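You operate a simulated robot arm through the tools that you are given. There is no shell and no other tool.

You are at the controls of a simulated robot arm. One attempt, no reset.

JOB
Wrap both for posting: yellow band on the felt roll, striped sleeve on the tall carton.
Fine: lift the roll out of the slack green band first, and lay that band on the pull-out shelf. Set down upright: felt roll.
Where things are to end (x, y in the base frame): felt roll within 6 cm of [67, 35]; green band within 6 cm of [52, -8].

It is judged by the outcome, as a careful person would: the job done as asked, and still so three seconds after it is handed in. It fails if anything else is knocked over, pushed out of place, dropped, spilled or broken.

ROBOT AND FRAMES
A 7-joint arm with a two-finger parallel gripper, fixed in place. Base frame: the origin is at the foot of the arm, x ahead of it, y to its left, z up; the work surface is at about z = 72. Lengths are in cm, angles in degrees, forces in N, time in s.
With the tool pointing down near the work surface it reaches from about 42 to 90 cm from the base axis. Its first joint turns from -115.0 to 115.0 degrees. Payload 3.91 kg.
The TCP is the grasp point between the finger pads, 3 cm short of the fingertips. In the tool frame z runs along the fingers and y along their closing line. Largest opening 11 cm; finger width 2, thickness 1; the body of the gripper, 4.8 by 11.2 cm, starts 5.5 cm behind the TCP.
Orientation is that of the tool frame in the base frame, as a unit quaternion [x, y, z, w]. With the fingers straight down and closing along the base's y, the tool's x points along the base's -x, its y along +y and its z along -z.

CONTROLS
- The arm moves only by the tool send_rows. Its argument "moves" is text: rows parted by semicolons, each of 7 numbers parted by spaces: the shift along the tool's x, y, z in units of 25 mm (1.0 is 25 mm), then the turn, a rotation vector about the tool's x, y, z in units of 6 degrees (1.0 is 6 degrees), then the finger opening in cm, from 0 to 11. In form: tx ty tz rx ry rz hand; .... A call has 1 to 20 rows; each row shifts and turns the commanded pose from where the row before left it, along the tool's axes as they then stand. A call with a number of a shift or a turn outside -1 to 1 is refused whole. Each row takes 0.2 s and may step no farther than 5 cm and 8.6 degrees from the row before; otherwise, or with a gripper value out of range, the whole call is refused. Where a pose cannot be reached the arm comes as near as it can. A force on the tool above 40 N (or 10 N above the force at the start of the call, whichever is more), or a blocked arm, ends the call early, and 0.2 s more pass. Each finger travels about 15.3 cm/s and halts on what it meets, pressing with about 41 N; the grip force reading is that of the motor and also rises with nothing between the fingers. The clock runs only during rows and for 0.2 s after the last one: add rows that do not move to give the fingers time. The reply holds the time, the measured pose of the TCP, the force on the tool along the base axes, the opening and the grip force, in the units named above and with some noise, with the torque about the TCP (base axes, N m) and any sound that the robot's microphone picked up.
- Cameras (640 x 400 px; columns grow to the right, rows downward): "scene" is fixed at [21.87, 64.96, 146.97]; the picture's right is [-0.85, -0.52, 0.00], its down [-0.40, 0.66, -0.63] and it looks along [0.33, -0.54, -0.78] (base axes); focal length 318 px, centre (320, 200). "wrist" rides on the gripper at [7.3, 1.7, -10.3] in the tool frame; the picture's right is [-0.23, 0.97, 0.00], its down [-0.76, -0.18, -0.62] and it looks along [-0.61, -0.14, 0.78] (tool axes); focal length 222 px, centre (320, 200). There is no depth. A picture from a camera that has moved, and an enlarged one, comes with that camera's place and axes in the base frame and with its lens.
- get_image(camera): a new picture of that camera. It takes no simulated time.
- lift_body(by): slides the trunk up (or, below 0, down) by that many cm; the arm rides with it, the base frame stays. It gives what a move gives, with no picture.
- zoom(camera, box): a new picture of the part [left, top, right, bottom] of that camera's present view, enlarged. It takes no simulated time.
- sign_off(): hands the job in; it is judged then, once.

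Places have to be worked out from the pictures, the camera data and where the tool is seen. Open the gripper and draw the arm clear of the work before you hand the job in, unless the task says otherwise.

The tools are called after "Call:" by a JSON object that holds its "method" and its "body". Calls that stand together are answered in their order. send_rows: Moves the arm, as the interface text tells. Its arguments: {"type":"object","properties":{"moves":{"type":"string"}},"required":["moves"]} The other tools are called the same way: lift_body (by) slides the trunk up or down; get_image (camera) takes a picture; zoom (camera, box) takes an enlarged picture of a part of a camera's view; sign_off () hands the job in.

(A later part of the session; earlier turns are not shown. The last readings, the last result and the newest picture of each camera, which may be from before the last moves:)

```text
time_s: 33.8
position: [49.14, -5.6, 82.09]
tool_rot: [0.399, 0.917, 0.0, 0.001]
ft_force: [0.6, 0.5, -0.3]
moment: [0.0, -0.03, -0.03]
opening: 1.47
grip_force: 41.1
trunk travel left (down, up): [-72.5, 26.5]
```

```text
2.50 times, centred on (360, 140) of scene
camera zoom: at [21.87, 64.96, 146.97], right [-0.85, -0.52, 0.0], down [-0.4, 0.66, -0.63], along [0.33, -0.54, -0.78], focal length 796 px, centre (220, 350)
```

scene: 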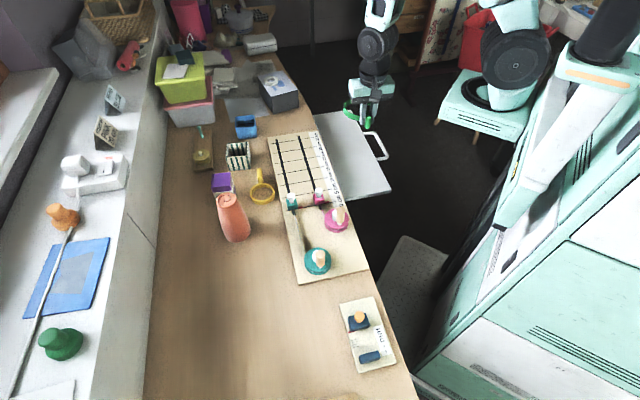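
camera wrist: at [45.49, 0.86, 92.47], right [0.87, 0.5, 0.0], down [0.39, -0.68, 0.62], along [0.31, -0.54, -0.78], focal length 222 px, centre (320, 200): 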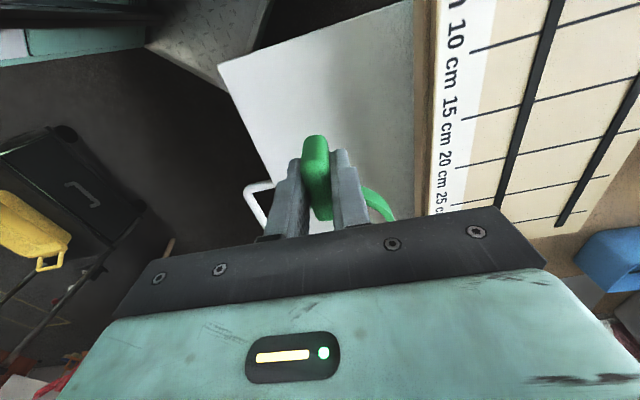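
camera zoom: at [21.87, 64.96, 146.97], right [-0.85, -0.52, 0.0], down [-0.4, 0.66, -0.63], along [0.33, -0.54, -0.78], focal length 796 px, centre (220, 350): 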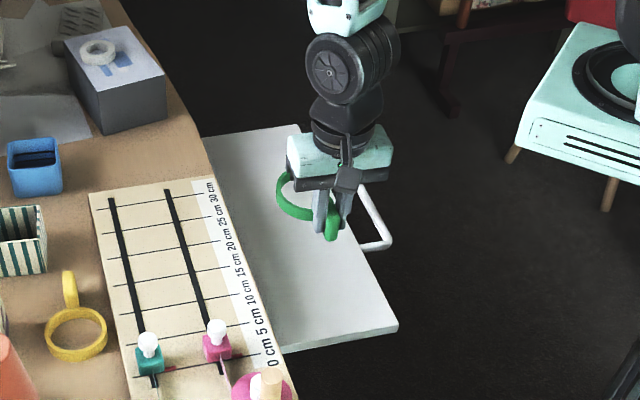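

Now at (49.1, −5.6), ring centre would be near (53.9, −10.5). I'll shift 1.25 cm toward the near end of the shelf and descend to just above the expected contact height (TCP ≈ 68.7).

Call:
{"method": "send_rows", "body": {"moves": "0.25 0 0.5 0 0 0 0.5; 0.25 0 0.8 0 0 0 0.5; 0 0 0.8 0 0 0 0.5; 0 0 0.8 0 0 0 0.5; 0 0 0.8 0 0 0 0.5; 0 0 0.5 0 0 0 0.5; 0 0 0.3 0 0 0 0.5; 0 0 0.2 0 0 0 0.5; 0 0 0 0 0 0 0.5; 0 0 0 0 0 0 0.5"}}

Call:
{"method": "get_image", "body": {"camera": "wrist"}}

Call:
{"method": "zoom", "body": {"camera": "scene", "box": [290, 80, 410, 210]}}

```text
time_s: 36.0
position: [48.24, -4.58, 70.47]
tool_rot: [0.4, 0.917, 0.0, 0.001]
ft_force: [-0.3, -0.6, -0.2]
moment: [-0.03, -0.02, -0.01]
opening: 1.48
grip_force: 40.2
trunk travel left (down, up): [-72.5, 26.5]
```

```text
taken
camera wrist: at [44.69, 1.77, 80.68], right [0.87, 0.5, 0.0], down [0.39, -0.68, 0.62], along [0.31, -0.54, -0.78], focal length 222 px, centre (320, 200)
```

wrist: 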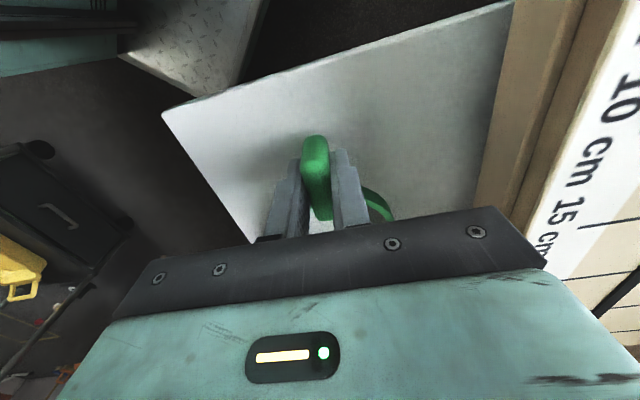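

```text
3.08 times, centred on (350, 145) of scene
camera zoom: at [21.87, 64.96, 146.97], right [-0.85, -0.52, 0.0], down [-0.4, 0.66, -0.63], along [0.33, -0.54, -0.78], focal length 980 px, centre (228, 369)
```

zoom: 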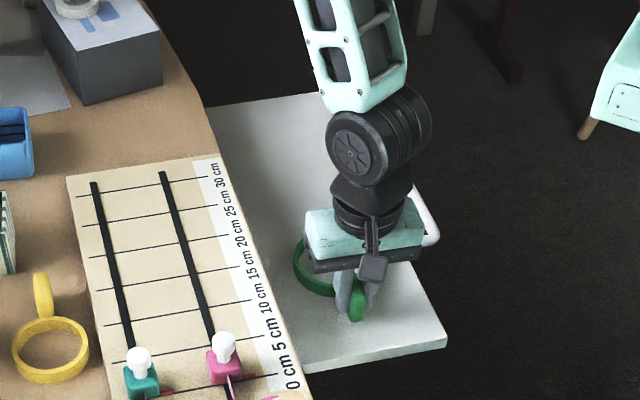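

The band is over the shelf with the tab end inside the near edge. I'll lower in small steps until I feel contact.

Call:
{"method": "send_rows", "body": {"moves": "0 0 0.2 0 0 0 0.5; 0 0 0.15 0 0 0 0.5; 0 0 0.08 0 0 0 0.5; 0 0 0.06 0 0 0 0.5; 0 0 0 0 0 0 0.5"}}

```text
time_s: 36.8
position: [48.33, -4.54, 69.74]
tool_rot: [0.399, 0.917, 0.001, 0.001]
ft_force: [-2.2, -1.6, 32.2]
moment: [-0.39, -0.07, -0.03]
opening: 1.47
grip_force: 41.2
trunk travel left (down, up): [-72.5, 26.5]
stopped in row 3: the force on the tool passed its limit at 46 N (the readings are from after the stop); the commanded pose is now the measured one
```

Contact came a bit earlier, so the shelf top is near z≈66. I'll back off slightly to relieve the force and check.

Call:
{"method": "send_rows", "body": {"moves": "0 0 -0.05 0 0 0 0.5; 0 0 0 0 0 0 0.5"}}

Call:
{"method": "get_image", "body": {"camera": "wrist"}}

Call:
{"method": "zoom", "body": {"camera": "scene", "box": [310, 110, 390, 200]}}

```text
time_s: 37.4
position: [48.35, -4.7, 69.62]
tool_rot: [0.399, 0.917, 0.0, 0.001]
ft_force: [-2.0, 0.8, 27.9]
moment: [-0.17, 0.01, 0.02]
opening: 1.44
grip_force: 40.8
trunk travel left (down, up): [-72.5, 26.5]
```

```text
taken
camera wrist: at [44.67, 1.77, 79.95], right [0.87, 0.5, 0.0], down [0.39, -0.68, 0.62], along [0.31, -0.54, -0.78], focal length 222 px, centre (320, 200)
```

wrist: 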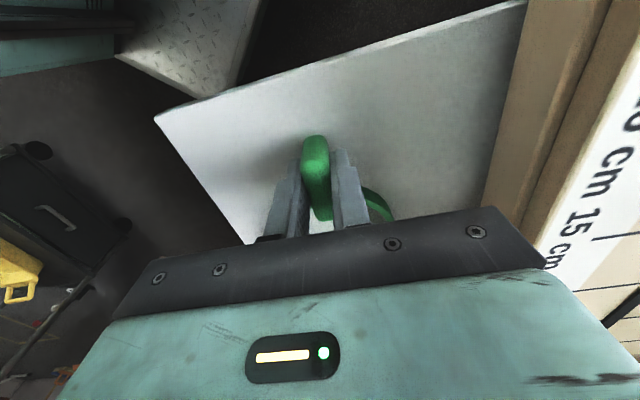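

```text
4.44 times, centred on (350, 155) of scene
camera zoom: at [21.87, 64.96, 146.97], right [-0.85, -0.52, 0.0], down [-0.4, 0.66, -0.63], along [0.33, -0.54, -0.78], focal length 1415 px, centre (187, 400)
```

zoom: 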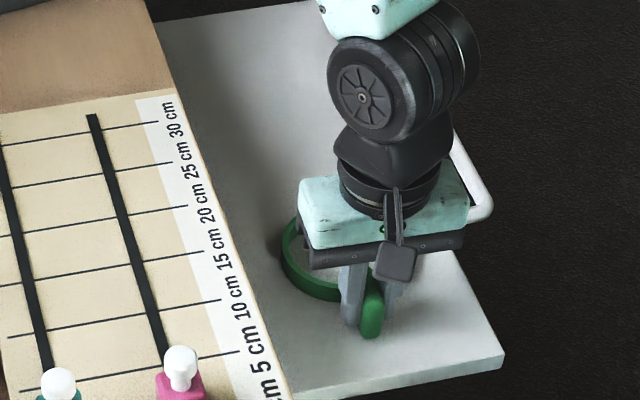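

Still about 28 N pressing down; I'll ease up in two more small steps.

Call:
{"method": "send_rows", "body": {"moves": "0 0 -0.04 0 0 0 0.5; 0 0 0 0 0 0 0.5"}}

```text
time_s: 38.0
position: [48.42, -4.58, 69.67]
tool_rot: [0.399, 0.917, 0.001, 0.001]
ft_force: [-3.6, 1.7, 5.7]
moment: [0.13, 0.16, 0.04]
opening: 1.5
grip_force: 41.5
trunk travel left (down, up): [-72.5, 26.5]
```

Down to about 6 N, so the band rests on the shelf. I'll open gently and rise straight up.

Call:
{"method": "send_rows", "body": {"moves": "0 0 0 0 0 0 1.6; 0 0 0 0 0 0 2.2; 0 0 0 0 0 0 3; 0 0 0 0 0 0 4; 0 0 0 0 0 0 4; 0 0 -0.3 0 0 0 4; 0 0 -0.6 0 0 0 4; 0 0 -0.8 0 0 0 4; 0 0 -0.8 0 0 0 4; 0 0 -0.8 0 0 0 4; 0 0 0 0 0 0 4"}}

Call:
{"method": "get_image", "body": {"camera": "wrist"}}

Call:
{"method": "zoom", "body": {"camera": "scene", "box": [310, 110, 390, 200]}}

```text
time_s: 40.4
position: [48.37, -4.68, 77.89]
tool_rot: [0.399, 0.917, 0.001, 0.001]
ft_force: [-0.1, -1.3, -0.4]
moment: [0.02, -0.02, 0.03]
opening: 3.99
grip_force: 0.1
trunk travel left (down, up): [-72.5, 26.5]
```

```text
taken
camera wrist: at [44.71, 1.85, 88.23], right [0.87, 0.5, 0.0], down [0.39, -0.68, 0.62], along [0.31, -0.54, -0.78], focal length 222 px, centre (320, 200)
```

wrist: 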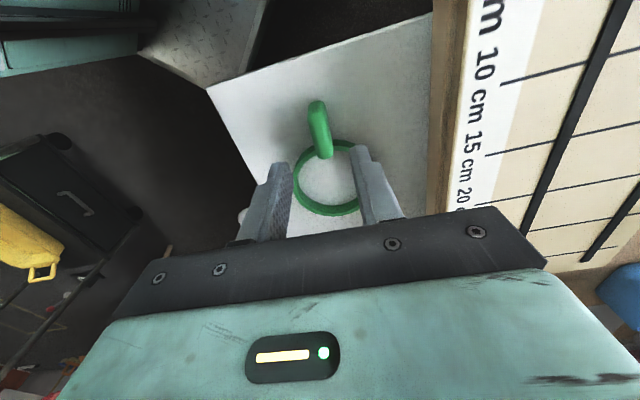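

```text
4.44 times, centred on (350, 155) of scene
camera zoom: at [21.87, 64.96, 146.97], right [-0.85, -0.52, 0.0], down [-0.4, 0.66, -0.63], along [0.33, -0.54, -0.78], focal length 1415 px, centre (187, 400)
```

zoom: 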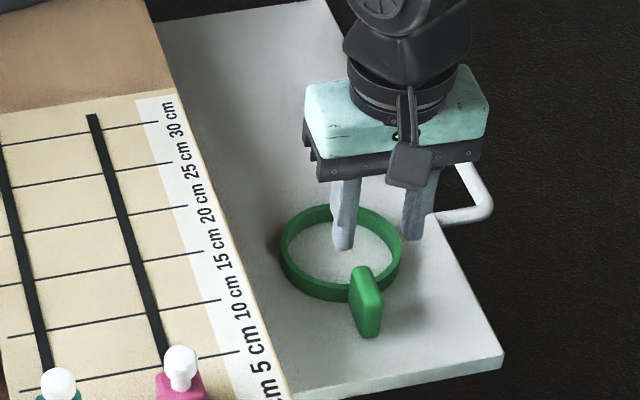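

The green band now lies flat on the shelf, centred near (52.9, −9.2). Next I'll rise and move to above the yellow band's handle, around (74, 16), for a close look.

Call:
{"method": "send_rows", "body": {"moves": "0 0 -0.8 0 0 0 4; 0 0 -0.8 0 0 0 4; 0 0 -0.8 0 0 0 4; -0.064 0.877 -0.8 0 0 0 4; -0.064 0.877 -0.8 0 0 0 4; -0.064 0.877 -0.8 0 0 0 4; -0.064 0.877 -0.6 0 0 0 4; -0.064 0.877 0 0 0 0 4; -0.064 0.877 0 0 0 0 4; -0.064 0.877 0 0 0 0 4; -0.064 0.877 0 0 0 0 4; -0.064 0.877 0 0 0 0 4; -0.064 0.877 0 0 0 0 4; -0.064 0.877 0 0 0 0 4; -0.064 0.877 0 0 0 0 4; -0.064 0.877 0 0 0 0 4; -0.064 0.877 0 0 0 0 4; -0.064 0.877 0 0 0 -0.5 4; 0 0 0 0 0 0 4; 0 0 0 0 0 0 4"}}

Call:
{"method": "get_image", "body": {"camera": "wrist"}}

Call:
{"method": "get_image", "body": {"camera": "scene"}}

```text
time_s: 44.6
position: [73.94, 16.15, 91.53]
tool_rot: [0.375, 0.927, 0.001, 0.001]
ft_force: [-0.9, 0.1, 0.1]
moment: [0.0, 0.04, 0.01]
opening: 4.02
grip_force: 0.0
trunk travel left (down, up): [-72.5, 26.5]
```

```text
taken
camera wrist: at [69.91, 22.26, 101.83], right [0.84, 0.54, 0.0], down [0.42, -0.66, 0.62], along [0.34, -0.52, -0.78], focal length 222 px, centre (320, 200)
```

wrist: 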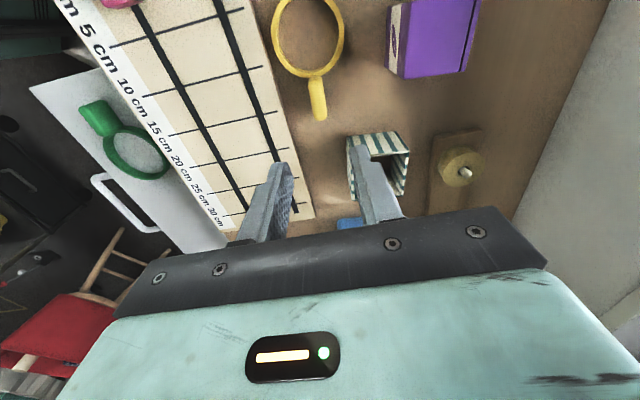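

```text
taken
```

scene: 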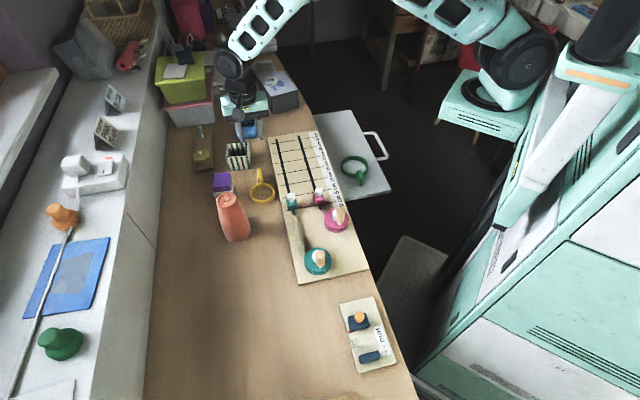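

Good view of everything. Zooming to measure the yellow band, carton and sleeve from this pose.

Call:
{"method": "zoom", "body": {"camera": "wrist", "box": [250, 0, 378, 130]}}

Call:
{"method": "zoom", "body": {"camera": "wrist", "box": [330, 0, 490, 230]}}

Call:
{"method": "zoom", "body": {"camera": "scene", "box": [200, 140, 300, 250]}}

```text
3.08 times, centred on (314, 65) of wrist
camera zoom: at [69.91, 22.26, 101.83], right [0.84, 0.54, 0.0], down [0.42, -0.66, 0.62], along [0.34, -0.52, -0.78], focal length 684 px, centre (338, 615)
```

zoom: 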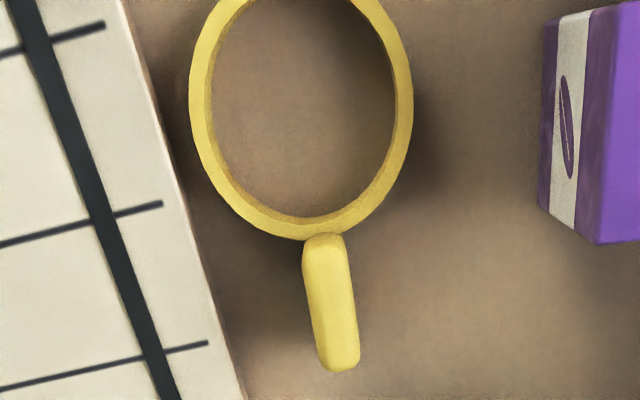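

```text
1.74 times, centred on (410, 115) of wrist
camera zoom: at [69.91, 22.26, 101.83], right [0.84, 0.54, 0.0], down [0.42, -0.66, 0.62], along [0.34, -0.52, -0.78], focal length 386 px, centre (164, 348)
```

zoom: 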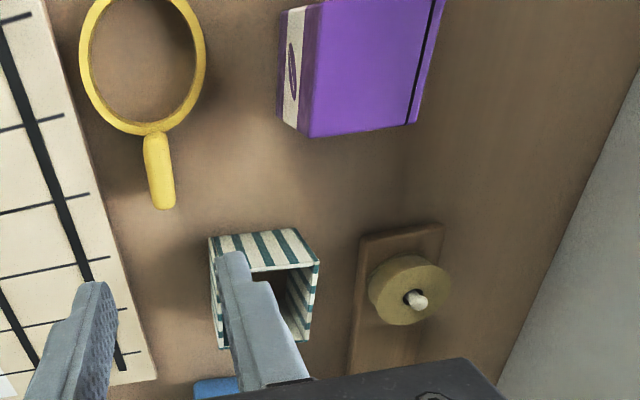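

```text
3.64 times, centred on (250, 195) of scene
camera zoom: at [21.87, 64.96, 146.97], right [-0.85, -0.52, 0.0], down [-0.4, 0.66, -0.63], along [0.33, -0.54, -0.78], focal length 1158 px, centre (574, 218)
```

zoom: 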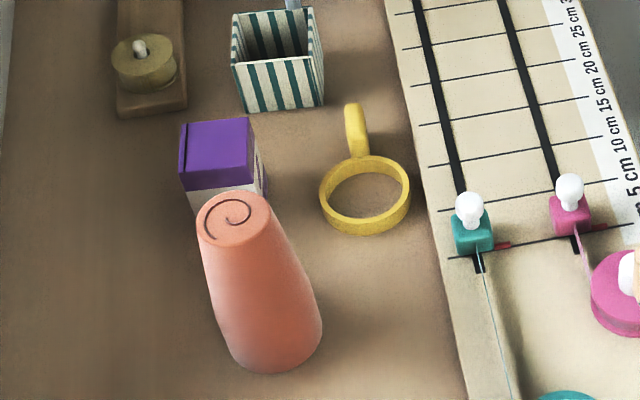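

Yellow ring centre ≈ (69.26, 20.95), inner diameter ≈ 6.0, handle direction ≈ −47.7°. I'll trim yaw by +3.6°, centre on the handle and descend partway.

Call:
{"method": "send_rows", "body": {"moves": "0 0 0.5 0 0 0.6 4; 0.04 -0.09 0.8 0 0 0 4; 0 0 0.9 0 0 0 4; 0 0 0.9 0 0 0 4; 0 0 0.9 0 0 0 4; 0 0 0.8 0 0 0 4; 0 0 0.4 0 0 0 4; 0 0 0 0 0 0 4"}}

Call:
{"method": "get_image", "body": {"camera": "wrist"}}

Call:
{"method": "zoom", "body": {"camera": "scene", "box": [200, 100, 320, 220]}}

```text
time_s: 46.4
position: [73.96, 15.83, 78.72]
tool_rot: [0.403, 0.915, 0.001, 0.002]
ft_force: [0.4, 1.9, 0.7]
moment: [0.02, -0.02, 0.0]
opening: 3.99
grip_force: 0.0
trunk travel left (down, up): [-72.5, 26.5]
```

```text
taken
camera wrist: at [70.31, 22.33, 88.84], right [0.87, 0.49, 0.0], down [0.38, -0.68, 0.62], along [0.31, -0.54, -0.78], focal length 222 px, centre (320, 200)
```

wrist: 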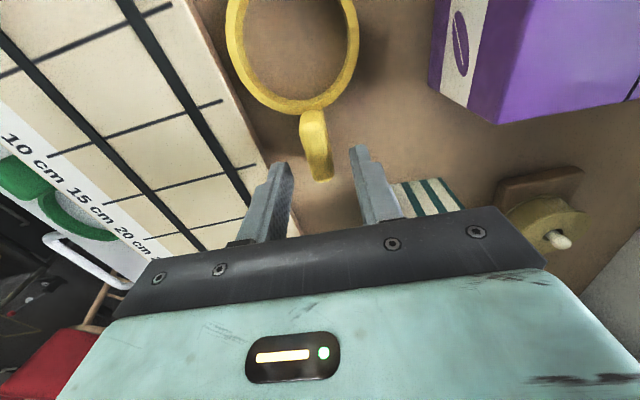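

```text
3.33 times, centred on (260, 160) of scene
camera zoom: at [21.87, 64.96, 146.97], right [-0.85, -0.52, 0.0], down [-0.4, 0.66, -0.63], along [0.33, -0.54, -0.78], focal length 1061 px, centre (520, 333)
```

zoom: 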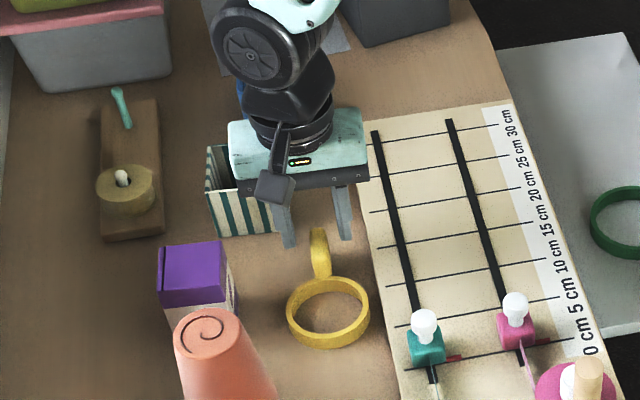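

The handle is directly below the TCP and between the fingers. I'll descend to about z=75.7 and close on it.

Call:
{"method": "send_rows", "body": {"moves": "0 0 0.5 0 0 0 4; 0 0 0.4 0 0 0 4; 0 0 0.2 0 0 0 4; 0 0 0.08 0 0 0 4; 0 0 0 0 0 0 4; 0 0 0 0 0 0 3; 0 0 0 0 0 0 2.2; 0 0 0 0 0 0 1.6; 0 0 0 0 0 0 1; 0 0 0 0 0 0 0.5; 0 0 0 0 0 0 0.5"}}

Call:
{"method": "get_image", "body": {"camera": "wrist"}}

```text
time_s: 48.8
position: [73.93, 15.88, 75.57]
tool_rot: [0.403, 0.915, 0.001, 0.001]
ft_force: [0.3, -0.1, -0.1]
moment: [-0.01, 0.01, -0.04]
opening: 1.49
grip_force: 40.9
trunk travel left (down, up): [-72.5, 26.5]
```

```text
taken
camera wrist: at [70.29, 22.38, 85.91], right [0.87, 0.49, 0.0], down [0.38, -0.68, 0.62], along [0.31, -0.54, -0.78], focal length 222 px, centre (320, 200)
```

wrist: 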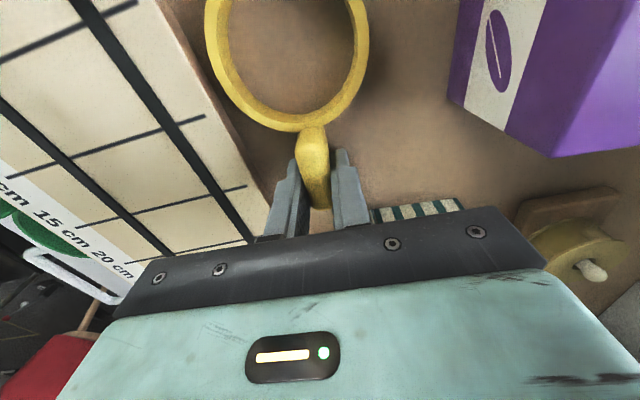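

Gripped at 1.5 cm. I'll zoom to fix the ring centre relative to the tool before lifting.

Call:
{"method": "zoom", "body": {"camera": "wrist", "box": [190, 0, 390, 125]}}

Call:
{"method": "zoom", "body": {"camera": "scene", "box": [200, 130, 300, 250]}}

```text
3.20 times, centred on (290, 62) of wrist
camera zoom: at [70.29, 22.38, 85.91], right [0.87, 0.49, 0.0], down [0.38, -0.68, 0.62], along [0.31, -0.54, -0.78], focal length 711 px, centre (416, 640)
```

zoom: 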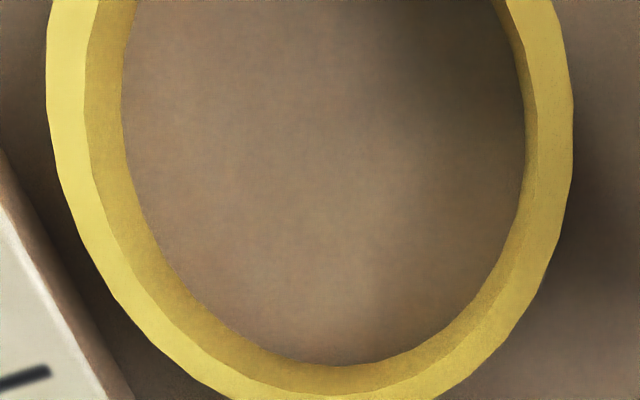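

```text
3.33 times, centred on (250, 190) of scene
camera zoom: at [21.87, 64.96, 146.97], right [-0.85, -0.52, 0.0], down [-0.4, 0.66, -0.63], along [0.33, -0.54, -0.78], focal length 1061 px, centre (553, 233)
```

zoom: 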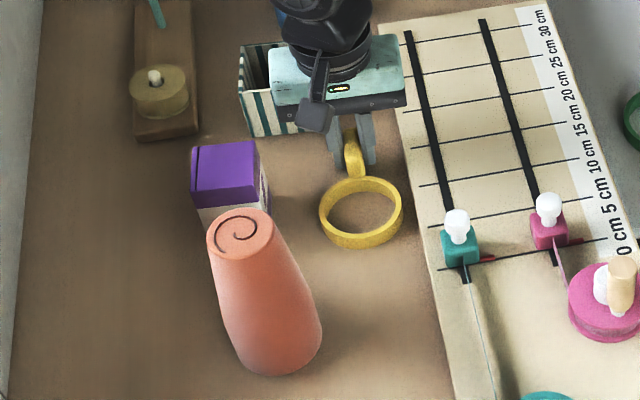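

Combining the views, the ring centre is about 6.5 cm along tool x from the TCP and laterally centred. The roll top is at (67.1, 35.1). I'll lift the band slowly to a height clear of the roll top.

Call:
{"method": "send_rows", "body": {"moves": "0 0 -0.2 0 0 0 0.5; 0 0 -0.4 0 0 0 0.5; 0 0 -0.7 0 0 0 0.5; 0 0 -0.9 0 0 0 0.5; 0 0 -0.9 0 0 0 0.5; 0 0 -0.9 0 0 0 0.5; 0 0 -0.9 0 0 0 0.5; 0 0 -0.9 0 0 0 0.5; 0 0 -0.8 0 0 0 0.5; 0 0 -0.5 0 0 0 0.5; 0 0 0 0 0 0 0.5; 0 0 0 0 0 0 0.5"}}

Call:
{"method": "get_image", "body": {"camera": "wrist"}}

Call:
{"method": "zoom", "body": {"camera": "scene", "box": [190, 60, 310, 240]}}

```text
time_s: 51.4
position: [73.75, 15.89, 93.32]
tool_rot: [0.404, 0.915, 0.001, 0.001]
ft_force: [-0.9, 0.4, 0.1]
moment: [-0.02, 0.0, 0.01]
opening: 1.48
grip_force: 40.9
trunk travel left (down, up): [-72.5, 26.5]
```

```text
taken
camera wrist: at [70.1, 22.45, 103.6], right [0.87, 0.49, 0.0], down [0.38, -0.68, 0.62], along [0.31, -0.54, -0.78], focal length 222 px, centre (320, 200)
```

wrist: 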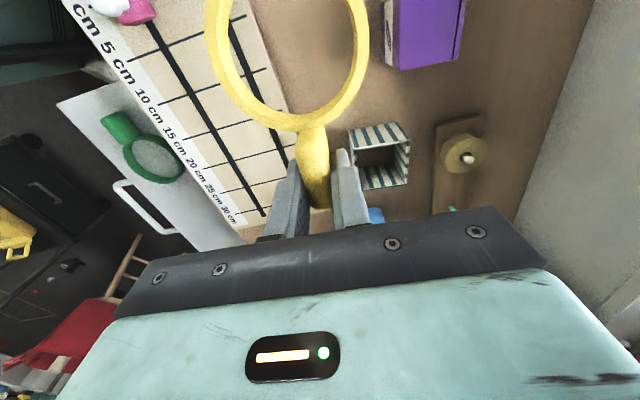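

```text
2.22 times, centred on (250, 150) of scene
camera zoom: at [21.87, 64.96, 146.97], right [-0.85, -0.52, 0.0], down [-0.4, 0.66, -0.63], along [0.33, -0.54, -0.78], focal length 707 px, centre (476, 311)
```

zoom: 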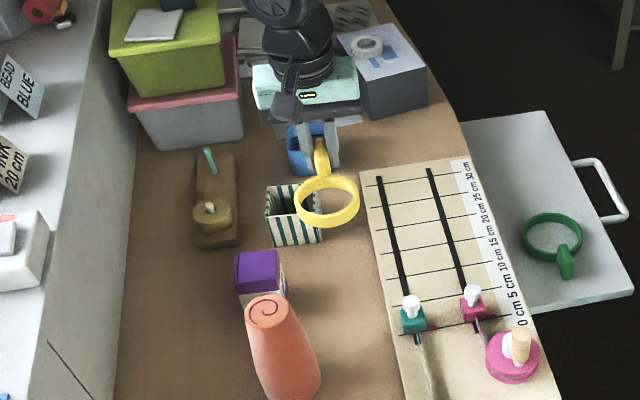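

Band is held level. Now I'll translate so the ring is over the roll's axis, staying about 3 cm above its top.

Call:
{"method": "send_rows", "body": {"moves": "0.3 0.2 0 0 0 0 0.5; 0.6 0.4 0 0 0 0 0.5; 0.75 0.49 0 0 0 0 0.5; 0.75 0.49 0 0 0 0 0.5; 0.75 0.49 0 0 0 0 0.5; 0.75 0.49 0 0 0 0 0.5; 0.6 0.4 0 0 0 0 0.5; 0.3 0.2 0 0 0 0 0.5; 0.1 0.07 0 0 0 0 0.5; 0 0 0 0 0 0 0.5; 0 0 0 0 0 0 0.5"}}

Call:
{"method": "get_image", "body": {"camera": "wrist"}}

Call:
{"method": "zoom", "body": {"camera": "scene", "box": [180, 130, 280, 250]}}

```text
time_s: 53.8
position: [71.35, 30.55, 93.28]
tool_rot: [0.404, 0.915, 0.001, 0.001]
ft_force: [0.8, -0.3, -0.6]
moment: [-0.05, -0.03, 0.01]
opening: 1.46
grip_force: 40.9
trunk travel left (down, up): [-72.5, 26.5]
```

```text
taken
camera wrist: at [67.78, 36.95, 103.58], right [0.87, 0.49, 0.0], down [0.38, -0.68, 0.62], along [0.31, -0.54, -0.78], focal length 222 px, centre (320, 200)
```

wrist: 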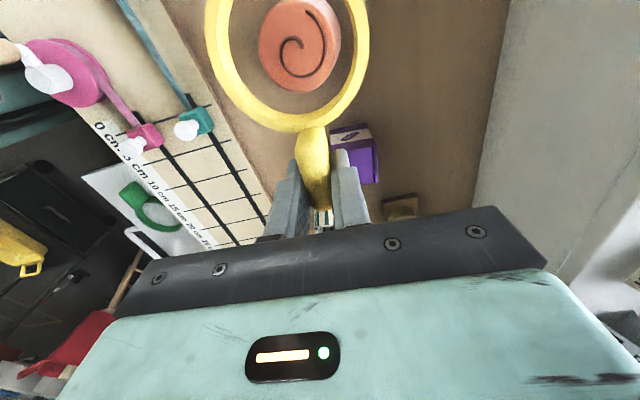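

```text
3.33 times, centred on (230, 190) of scene
camera zoom: at [21.87, 64.96, 146.97], right [-0.85, -0.52, 0.0], down [-0.4, 0.66, -0.63], along [0.33, -0.54, -0.78], focal length 1061 px, centre (620, 233)
```

zoom: 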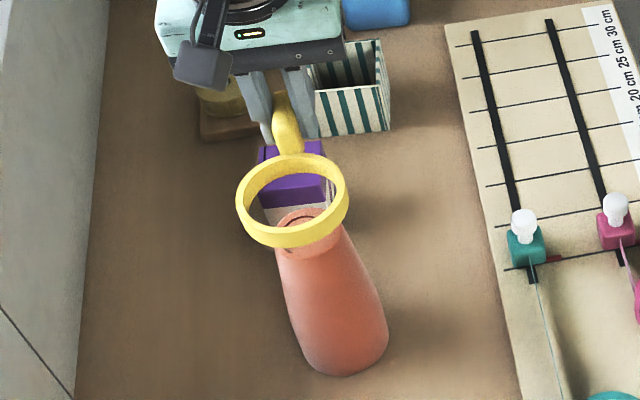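

The spiral top is visible through the ring. I'll zoom to measure the offset between them.

Call:
{"method": "zoom", "body": {"camera": "wrist", "box": [190, 0, 390, 125]}}

Call:
{"method": "zoom", "body": {"camera": "scene", "box": [195, 155, 275, 225]}}

```text
3.20 times, centred on (290, 62) of wrist
camera zoom: at [67.78, 36.95, 103.58], right [0.87, 0.49, 0.0], down [0.38, -0.68, 0.62], along [0.31, -0.54, -0.78], focal length 711 px, centre (416, 640)
```

zoom: 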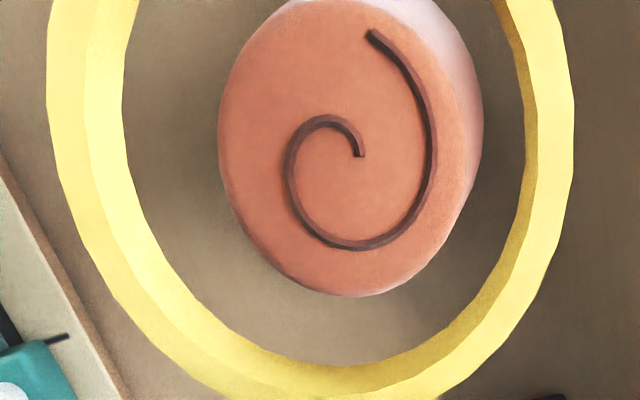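

```text
5.71 times, centred on (235, 190) of scene
camera zoom: at [21.87, 64.96, 146.97], right [-0.85, -0.52, 0.0], down [-0.4, 0.66, -0.63], along [0.33, -0.54, -0.78], focal length 1819 px, centre (806, 257)
```

zoom: 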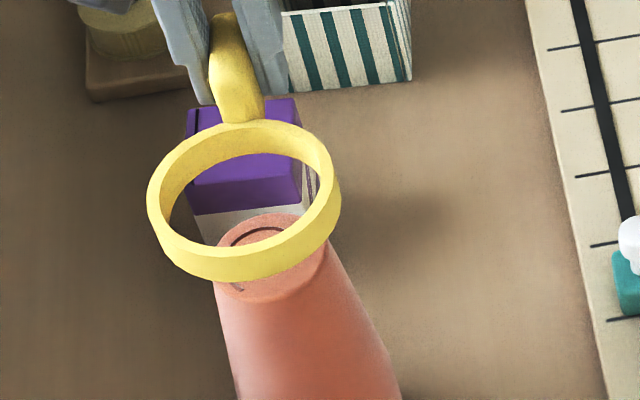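

Ring and roll top agree within about 1 mm in both cameras. I'll lower the band over the roll, slowing as it approaches the expected seating height (TCP ≈ 85).

Call:
{"method": "send_rows", "body": {"moves": "0 0 0.3 0 0 0 0.5; 0 0 0.5 0 0 0 0.5; 0 0 0.5 0 0 0 0.5; 0 0 0.5 0 0 0 0.5; 0 0 0.3 0 0 0 0.5; 0 0 0.2 0 0 0 0.5; 0 0 0 0 0 0 0.5; 0 0 0 0 0 0 0.5"}}

Call:
{"method": "get_image", "body": {"camera": "wrist"}}

Call:
{"method": "zoom", "body": {"camera": "scene", "box": [195, 155, 275, 250]}}

```text
time_s: 55.6
position: [71.42, 30.57, 87.39]
tool_rot: [0.403, 0.915, 0.0, 0.001]
ft_force: [-0.5, 0.3, 0.0]
moment: [0.04, -0.01, -0.01]
opening: 1.51
grip_force: 41.3
trunk travel left (down, up): [-72.5, 26.5]
```

```text
taken
camera wrist: at [67.86, 37.0, 97.84], right [0.87, 0.49, 0.0], down [0.38, -0.68, 0.62], along [0.31, -0.54, -0.78], focal length 222 px, centre (320, 200)
```

wrist: 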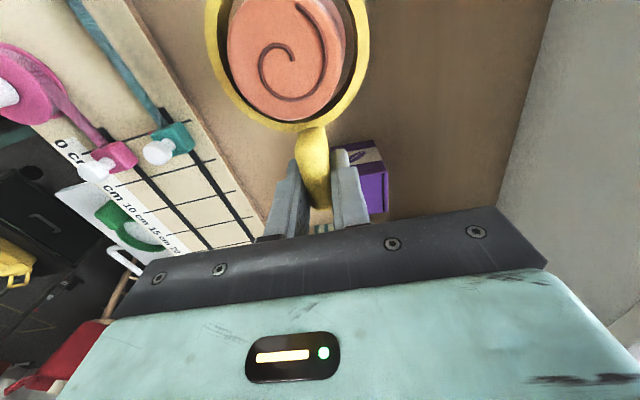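

```text
4.21 times, centred on (235, 202) of scene
camera zoom: at [21.87, 64.96, 146.97], right [-0.85, -0.52, 0.0], down [-0.4, 0.66, -0.63], along [0.33, -0.54, -0.78], focal length 1340 px, centre (678, 190)
```

zoom: 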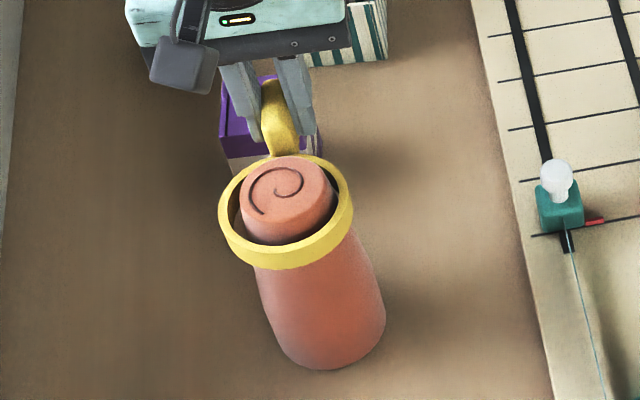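

The ring is around the top of the roll. I'll check the gap symmetry before going further.

Call:
{"method": "zoom", "body": {"camera": "wrist", "box": [190, 0, 390, 140]}}

Call:
{"method": "zoom", "body": {"camera": "scene", "box": [205, 175, 255, 215]}}

```text
2.86 times, centred on (290, 70) of wrist
camera zoom: at [67.86, 37.0, 97.84], right [0.87, 0.49, 0.0], down [0.38, -0.68, 0.62], along [0.31, -0.54, -0.78], focal length 635 px, centre (406, 571)
```

zoom: 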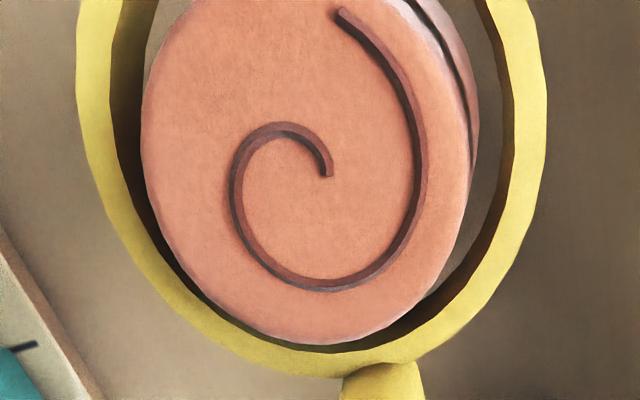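

```text
10.00 times, centred on (230, 195) of scene
camera zoom: at [21.87, 64.96, 146.97], right [-0.85, -0.52, 0.0], down [-0.4, 0.66, -0.63], along [0.33, -0.54, -0.78], focal length 3184 px, centre (1220, 250)
```

zoom: 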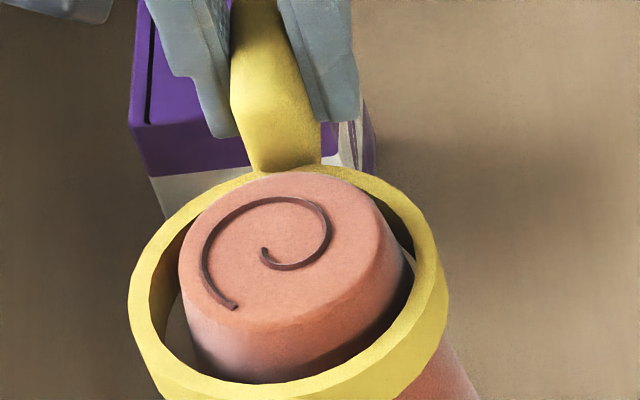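

Alignment looks good (within ~2 mm). I'll continue down in small steps and read the force.

Call:
{"method": "send_rows", "body": {"moves": "0 0 0.2 0 0 0 0.5; 0 0 0.2 0 0 0 0.5; 0 0 0.1 0 0 0 0.5; 0 0 0 0 0 0 0.5"}}

```text
time_s: 56.6
position: [71.36, 30.42, 86.33]
tool_rot: [0.403, 0.915, 0.001, 0.002]
ft_force: [-0.6, -0.9, -0.4]
moment: [-0.03, -0.01, -0.03]
opening: 1.49
grip_force: 41.3
trunk travel left (down, up): [-72.5, 26.5]
```

No contact yet at 86.3. Continuing in smaller steps.

Call:
{"method": "send_rows", "body": {"moves": "0 0 0.12 0 0 0 0.5; 0 0 0.08 0 0 0 0.5; 0 0 0.08 0 0 0 0.5; 0 0 0 0 0 0 0.5"}}

```text
time_s: 57.6
position: [71.46, 30.45, 85.64]
tool_rot: [0.403, 0.915, 0.001, 0.001]
ft_force: [-0.1, -0.4, 0.2]
moment: [0.02, 0.02, -0.03]
opening: 1.51
grip_force: 41.2
trunk travel left (down, up): [-72.5, 26.5]
```

Still free. A few more millimetres, then check.

Call:
{"method": "send_rows", "body": {"moves": "0 0 0.08 0 0 0 0.5; 0 0 0.08 0 0 0 0.5; 0 0 0.06 0 0 0 0.5; 0 0 0 0 0 0 0.5"}}

Call:
{"method": "zoom", "body": {"camera": "scene", "box": [205, 170, 265, 250]}}

```text
time_s: 58.6
position: [71.54, 30.43, 85.12]
tool_rot: [0.404, 0.915, -0.001, 0.001]
ft_force: [0.5, -0.7, 1.0]
moment: [-0.04, 0.04, 0.03]
opening: 1.51
grip_force: 41.1
trunk travel left (down, up): [-72.5, 26.5]
```

```text
5.00 times, centred on (235, 210) of scene
camera zoom: at [21.87, 64.96, 146.97], right [-0.85, -0.52, 0.0], down [-0.4, 0.66, -0.63], along [0.33, -0.54, -0.78], focal length 1592 px, centre (745, 150)
```

zoom: 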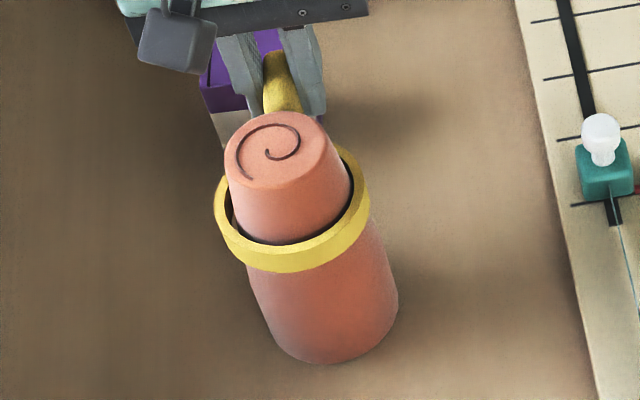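

The ring encircles the roll with a small visible gap remaining. Continuing down millimetre by millimetre.

Call:
{"method": "send_rows", "body": {"moves": "0 0 0.06 0 0 0 0.5; 0 0 0.06 0 0 0 0.5; 0 0 0.06 0 0 0 0.5; 0 0 0 0 0 0 0.5"}}

```text
time_s: 59.6
position: [71.37, 30.28, 84.55]
tool_rot: [0.403, 0.915, 0.0, 0.001]
ft_force: [1.1, -2.4, 1.5]
moment: [-0.06, 0.02, 0.03]
opening: 1.49
grip_force: 41.3
trunk travel left (down, up): [-72.5, 26.5]
```

A slight side force (~2.6 N along −tool x) suggests the ring is touching on its handle side. I'll shift about 1.5 mm along −tool x to centre it, then continue down.

Call:
{"method": "send_rows", "body": {"moves": "-0.06 0 0 0 0 0 0.5; 0 0 0.06 0 0 0 0.5; 0 0 0.04 0 0 0 0.5; 0 0 0 0 0 0 0.5"}}

Call:
{"method": "zoom", "body": {"camera": "scene", "box": [205, 170, 265, 250]}}

Call:
{"method": "zoom", "body": {"camera": "wrist", "box": [190, 0, 390, 140]}}

```text
time_s: 60.6
position: [71.52, 30.33, 84.37]
tool_rot: [0.404, 0.915, 0.001, 0.001]
ft_force: [0.4, -0.7, -0.8]
moment: [0.0, 0.0, 0.02]
opening: 1.49
grip_force: 40.7
trunk travel left (down, up): [-72.5, 26.5]
```

```text
5.00 times, centred on (235, 210) of scene
camera zoom: at [21.87, 64.96, 146.97], right [-0.85, -0.52, 0.0], down [-0.4, 0.66, -0.63], along [0.33, -0.54, -0.78], focal length 1592 px, centre (745, 150)
```

zoom: 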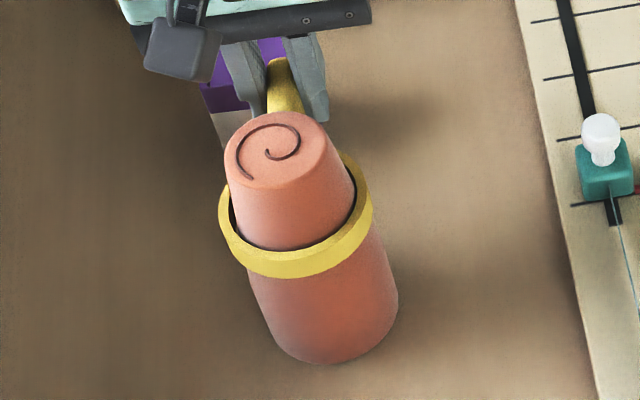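

```text
2.86 times, centred on (290, 70) of wrist
camera zoom: at [67.91, 36.79, 94.66], right [0.87, 0.49, 0.0], down [0.38, -0.68, 0.62], along [0.31, -0.54, -0.78], focal length 635 px, centre (406, 571)
```

zoom: 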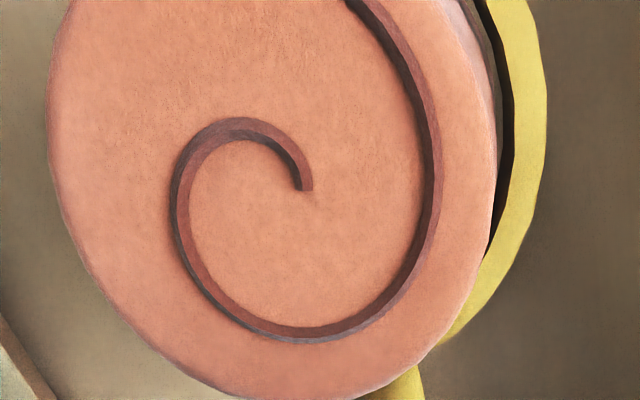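

Force relaxed after centring. I'll keep lowering in 1–1.5 mm steps until it seats.

Call:
{"method": "send_rows", "body": {"moves": "0 0 0.06 0 0 0 0.5; 0 0 0.06 0 0 0 0.5; 0 0 0 0 0 0 0.5"}}

```text
time_s: 61.4
position: [71.43, 30.36, 84.11]
tool_rot: [0.403, 0.915, 0.001, 0.001]
ft_force: [-2.1, -2.1, 0.6]
moment: [0.0, 0.08, 0.07]
opening: 1.5
grip_force: 40.7
trunk travel left (down, up): [-72.5, 26.5]
```

Now a slight side push along −tool y (~3 N); I'll follow it by about 1 mm and continue down.

Call:
{"method": "send_rows", "body": {"moves": "0 -0.04 0 0 0 0 0.5; 0 0 0.05 0 0 0 0.5; 0 0 0.05 0 0 0 0.5; 0 0 0 0 0 0 0.5"}}

```text
time_s: 62.4
position: [71.55, 30.28, 83.97]
tool_rot: [0.403, 0.915, 0.001, 0.002]
ft_force: [0.0, 0.2, 0.3]
moment: [-0.05, -0.02, 0.04]
opening: 1.5
grip_force: 41.3
trunk travel left (down, up): [-72.5, 26.5]
```

Call:
{"method": "send_rows", "body": {"moves": "0 0 0.06 0 0 0 0.5; 0 0 0.06 0 0 0 0.5; 0 0 0 0 0 0 0.5"}}

Call:
{"method": "zoom", "body": {"camera": "scene", "box": [205, 170, 265, 250]}}

```text
time_s: 63.2
position: [71.53, 30.28, 83.53]
tool_rot: [0.403, 0.915, 0.002, 0.001]
ft_force: [2.1, 0.1, 1.9]
moment: [0.12, 0.02, -0.07]
opening: 1.52
grip_force: 41.1
trunk travel left (down, up): [-72.5, 26.5]
```

```text
5.00 times, centred on (235, 210) of scene
camera zoom: at [21.87, 64.96, 146.97], right [-0.85, -0.52, 0.0], down [-0.4, 0.66, -0.63], along [0.33, -0.54, -0.78], focal length 1592 px, centre (745, 150)
```

zoom: 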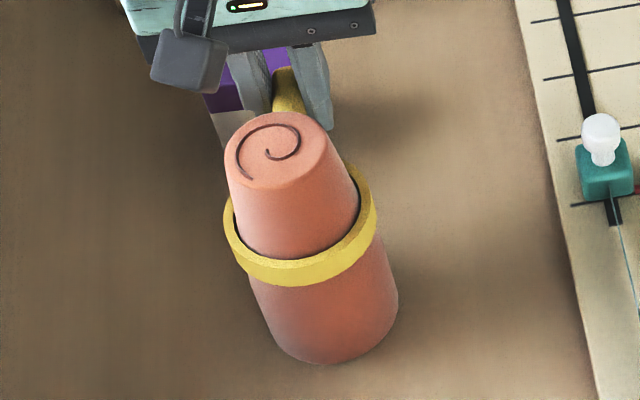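

The gap has nearly vanished and contact is starting (+1.9 N). One or two more millimetre steps to seat it firmly.

Call:
{"method": "send_rows", "body": {"moves": "0 0 0.04 0 0 0 0.5; 0 0 0.04 0 0 0 0.5; 0 0 0 0 0 0 0.5"}}

```text
time_s: 64.0
position: [71.6, 30.34, 83.38]
tool_rot: [0.403, 0.915, 0.002, 0.002]
ft_force: [3.9, 0.4, 6.6]
moment: [0.32, 0.16, -0.15]
opening: 1.53
grip_force: 41.2
trunk travel left (down, up): [-72.5, 26.5]
```

Seating at about 6.6 N. I'll follow the side force slightly and press one more millimetre, then inspect.

Call:
{"method": "send_rows", "body": {"moves": "-0.02 0.03 0 0 0 0 0.5; 0 0 0.04 0 0 0 0.5; 0 0 0 0 0 0 0.5"}}

Call:
{"method": "zoom", "body": {"camera": "scene", "box": [205, 170, 265, 250]}}

Call:
{"method": "get_image", "body": {"camera": "wrist"}}

```text
time_s: 64.8
position: [71.46, 30.28, 83.25]
tool_rot: [0.403, 0.915, 0.001, 0.001]
ft_force: [-0.3, -3.4, 10.3]
moment: [0.31, 0.48, 0.14]
opening: 1.48
grip_force: 41.0
trunk travel left (down, up): [-72.5, 26.5]
```

```text
5.00 times, centred on (235, 210) of scene
camera zoom: at [21.87, 64.96, 146.97], right [-0.85, -0.52, 0.0], down [-0.4, 0.66, -0.63], along [0.33, -0.54, -0.78], focal length 1592 px, centre (745, 150)
```

zoom: 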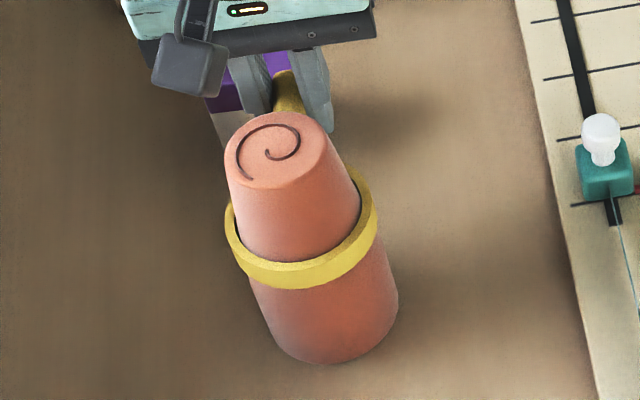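

```text
taken
camera wrist: at [67.92, 36.72, 93.59], right [0.87, 0.49, 0.0], down [0.38, -0.68, 0.62], along [0.31, -0.54, -0.78], focal length 222 px, centre (320, 200)
```

wrist: 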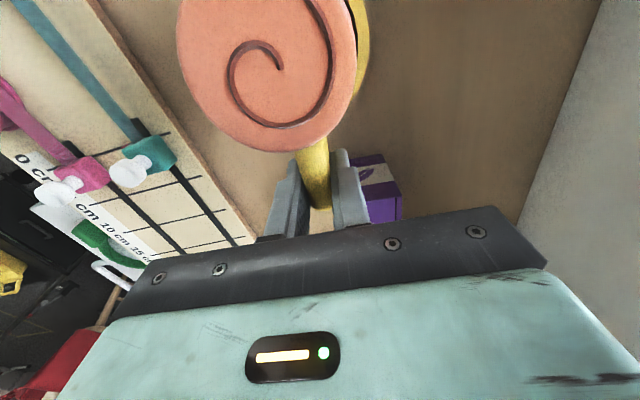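

Seated with ~10 N, and the moment shows the load is spread near the ring's centre. I'll open the fingers gently to ±1.5 cm and check that the band holds.

Call:
{"method": "send_rows", "body": {"moves": "0 0 -0.02 0 0 0 0.5; 0 0 0 0 0 0 1.55; 0 0 0 0 0 0 1.8; 0 0 0 0 0 0 2.4; 0 0 0 0 0 0 3.2; 0 0 0 0 0 0 3.6; 0 0 0 0 0 0 3.6"}}

Call:
{"method": "zoom", "body": {"camera": "scene", "box": [205, 170, 265, 250]}}

Call:
{"method": "get_image", "body": {"camera": "wrist"}}

```text
time_s: 66.4
position: [71.48, 30.25, 83.26]
tool_rot: [0.403, 0.915, 0.0, 0.0]
ft_force: [-0.4, -0.5, -0.9]
moment: [-0.01, -0.01, 0.04]
opening: 3.58
grip_force: 0.0
trunk travel left (down, up): [-72.5, 26.5]
```

```text
5.00 times, centred on (235, 210) of scene
camera zoom: at [21.87, 64.96, 146.97], right [-0.85, -0.52, 0.0], down [-0.4, 0.66, -0.63], along [0.33, -0.54, -0.78], focal length 1592 px, centre (745, 150)
```

zoom: 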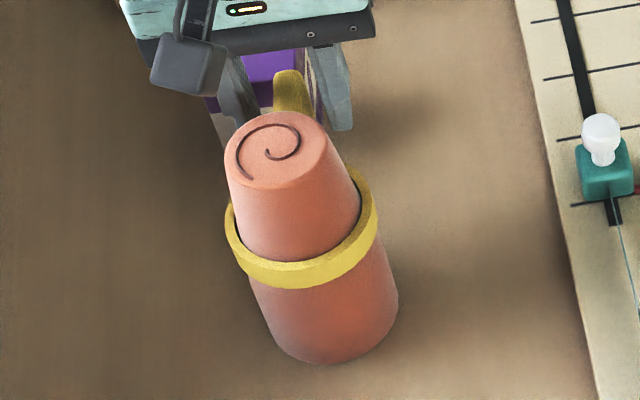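

```text
taken
camera wrist: at [67.97, 36.74, 93.62], right [0.87, 0.49, 0.0], down [0.38, -0.68, 0.62], along [0.31, -0.54, -0.78], focal length 222 px, centre (320, 200)
```

wrist: 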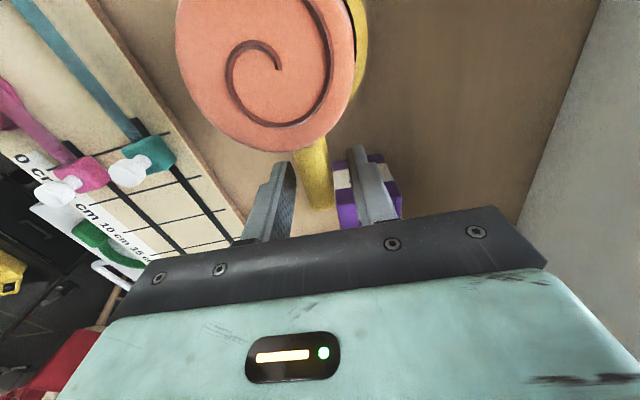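

The band holds by itself. I'll rise straight up clear of the roll and then inspect the band plus the carton and sleeve.

Call:
{"method": "send_rows", "body": {"moves": "0 0 -0.3 0 0 0 3.6; 0 0 -0.6 0 0 0 3.6; 0 0 -0.9 0 0 0 3.6; 0 0 -0.9 0 0 0 3.6; 0 0 -0.9 0 0 0 3.6; 0 0 -0.9 0 0 0 3.6; 0 0 -0.5 0 0 0 3.6; -0.5 0 0 0 0 0 3.6; -0.9 0 0 0 0 0 3.6; -0.9 0 0 0 0 0 3.6; -0.7 0 0 0 0 0 3.6; 0 0 0 0 0 0 3.6; 0 0 0 0 0 0 3.6"}}

Call:
{"method": "get_image", "body": {"camera": "wrist"}}

Call:
{"method": "get_image", "body": {"camera": "scene"}}

```text
time_s: 69.2
position: [76.48, 24.8, 95.9]
tool_rot: [0.404, 0.915, 0.0, 0.002]
ft_force: [0.8, -0.9, -0.3]
moment: [0.01, -0.03, 0.02]
opening: 3.6
grip_force: 0.1
trunk travel left (down, up): [-72.5, 26.5]
```

```text
taken
camera wrist: at [72.89, 31.25, 106.18], right [0.87, 0.49, 0.0], down [0.38, -0.68, 0.62], along [0.31, -0.54, -0.78], focal length 222 px, centre (320, 200)
```

wrist: 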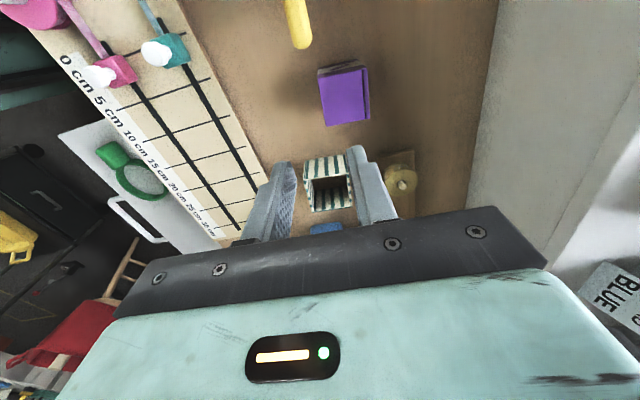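

```text
taken
```

scene: 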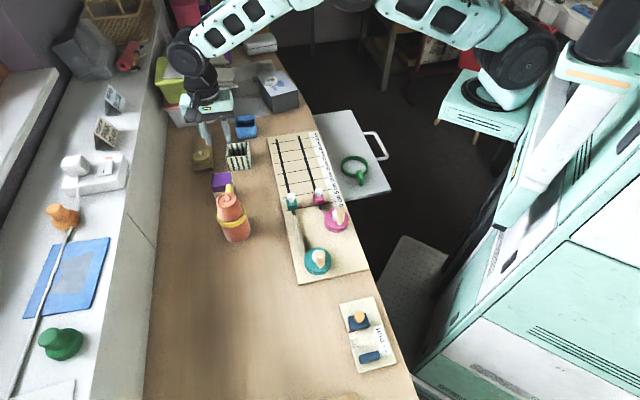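

The band is on the roll and stays there. Both carton and sleeve are visible, so I'll zoom in to measure them precisely.

Call:
{"method": "zoom", "body": {"camera": "wrist", "box": [300, 50, 390, 130]}}

Call:
{"method": "zoom", "body": {"camera": "wrist", "box": [290, 145, 370, 220]}}

Call:
{"method": "zoom", "body": {"camera": "scene", "box": [200, 130, 270, 250]}}

```text
5.00 times, centred on (345, 90) of wrist
camera zoom: at [72.89, 31.25, 106.18], right [0.87, 0.49, 0.0], down [0.38, -0.68, 0.62], along [0.31, -0.54, -0.78], focal length 1111 px, centre (195, 750)
```

zoom: 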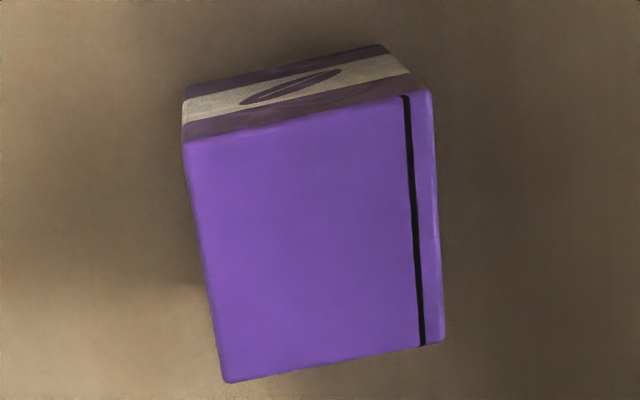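

```text
5.33 times, centred on (330, 182) of wrist
camera zoom: at [72.89, 31.25, 106.18], right [0.87, 0.49, 0.0], down [0.38, -0.68, 0.62], along [0.31, -0.54, -0.78], focal length 1185 px, centre (267, 293)
```

zoom: 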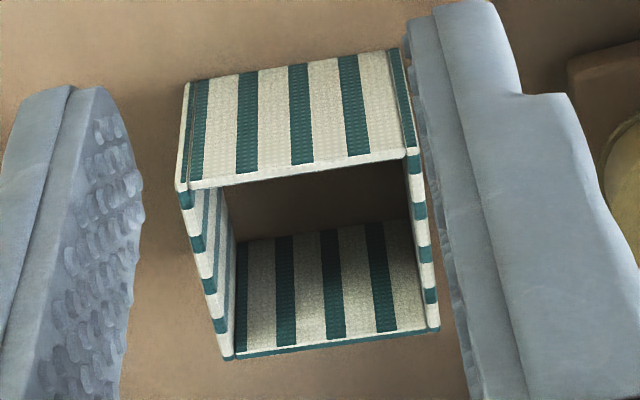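

```text
3.33 times, centred on (235, 190) of scene
camera zoom: at [21.87, 64.96, 146.97], right [-0.85, -0.52, 0.0], down [-0.4, 0.66, -0.63], along [0.33, -0.54, -0.78], focal length 1061 px, centre (603, 233)
```

zoom: 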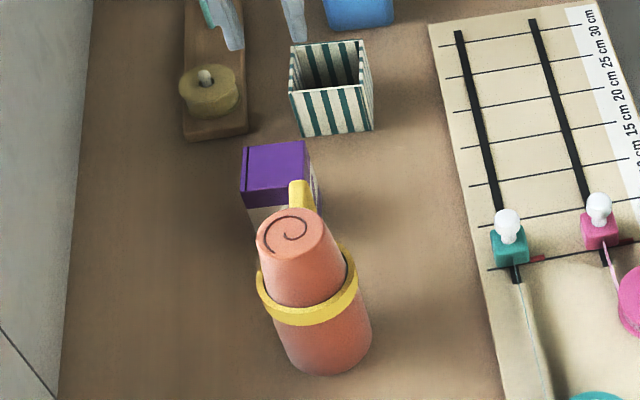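

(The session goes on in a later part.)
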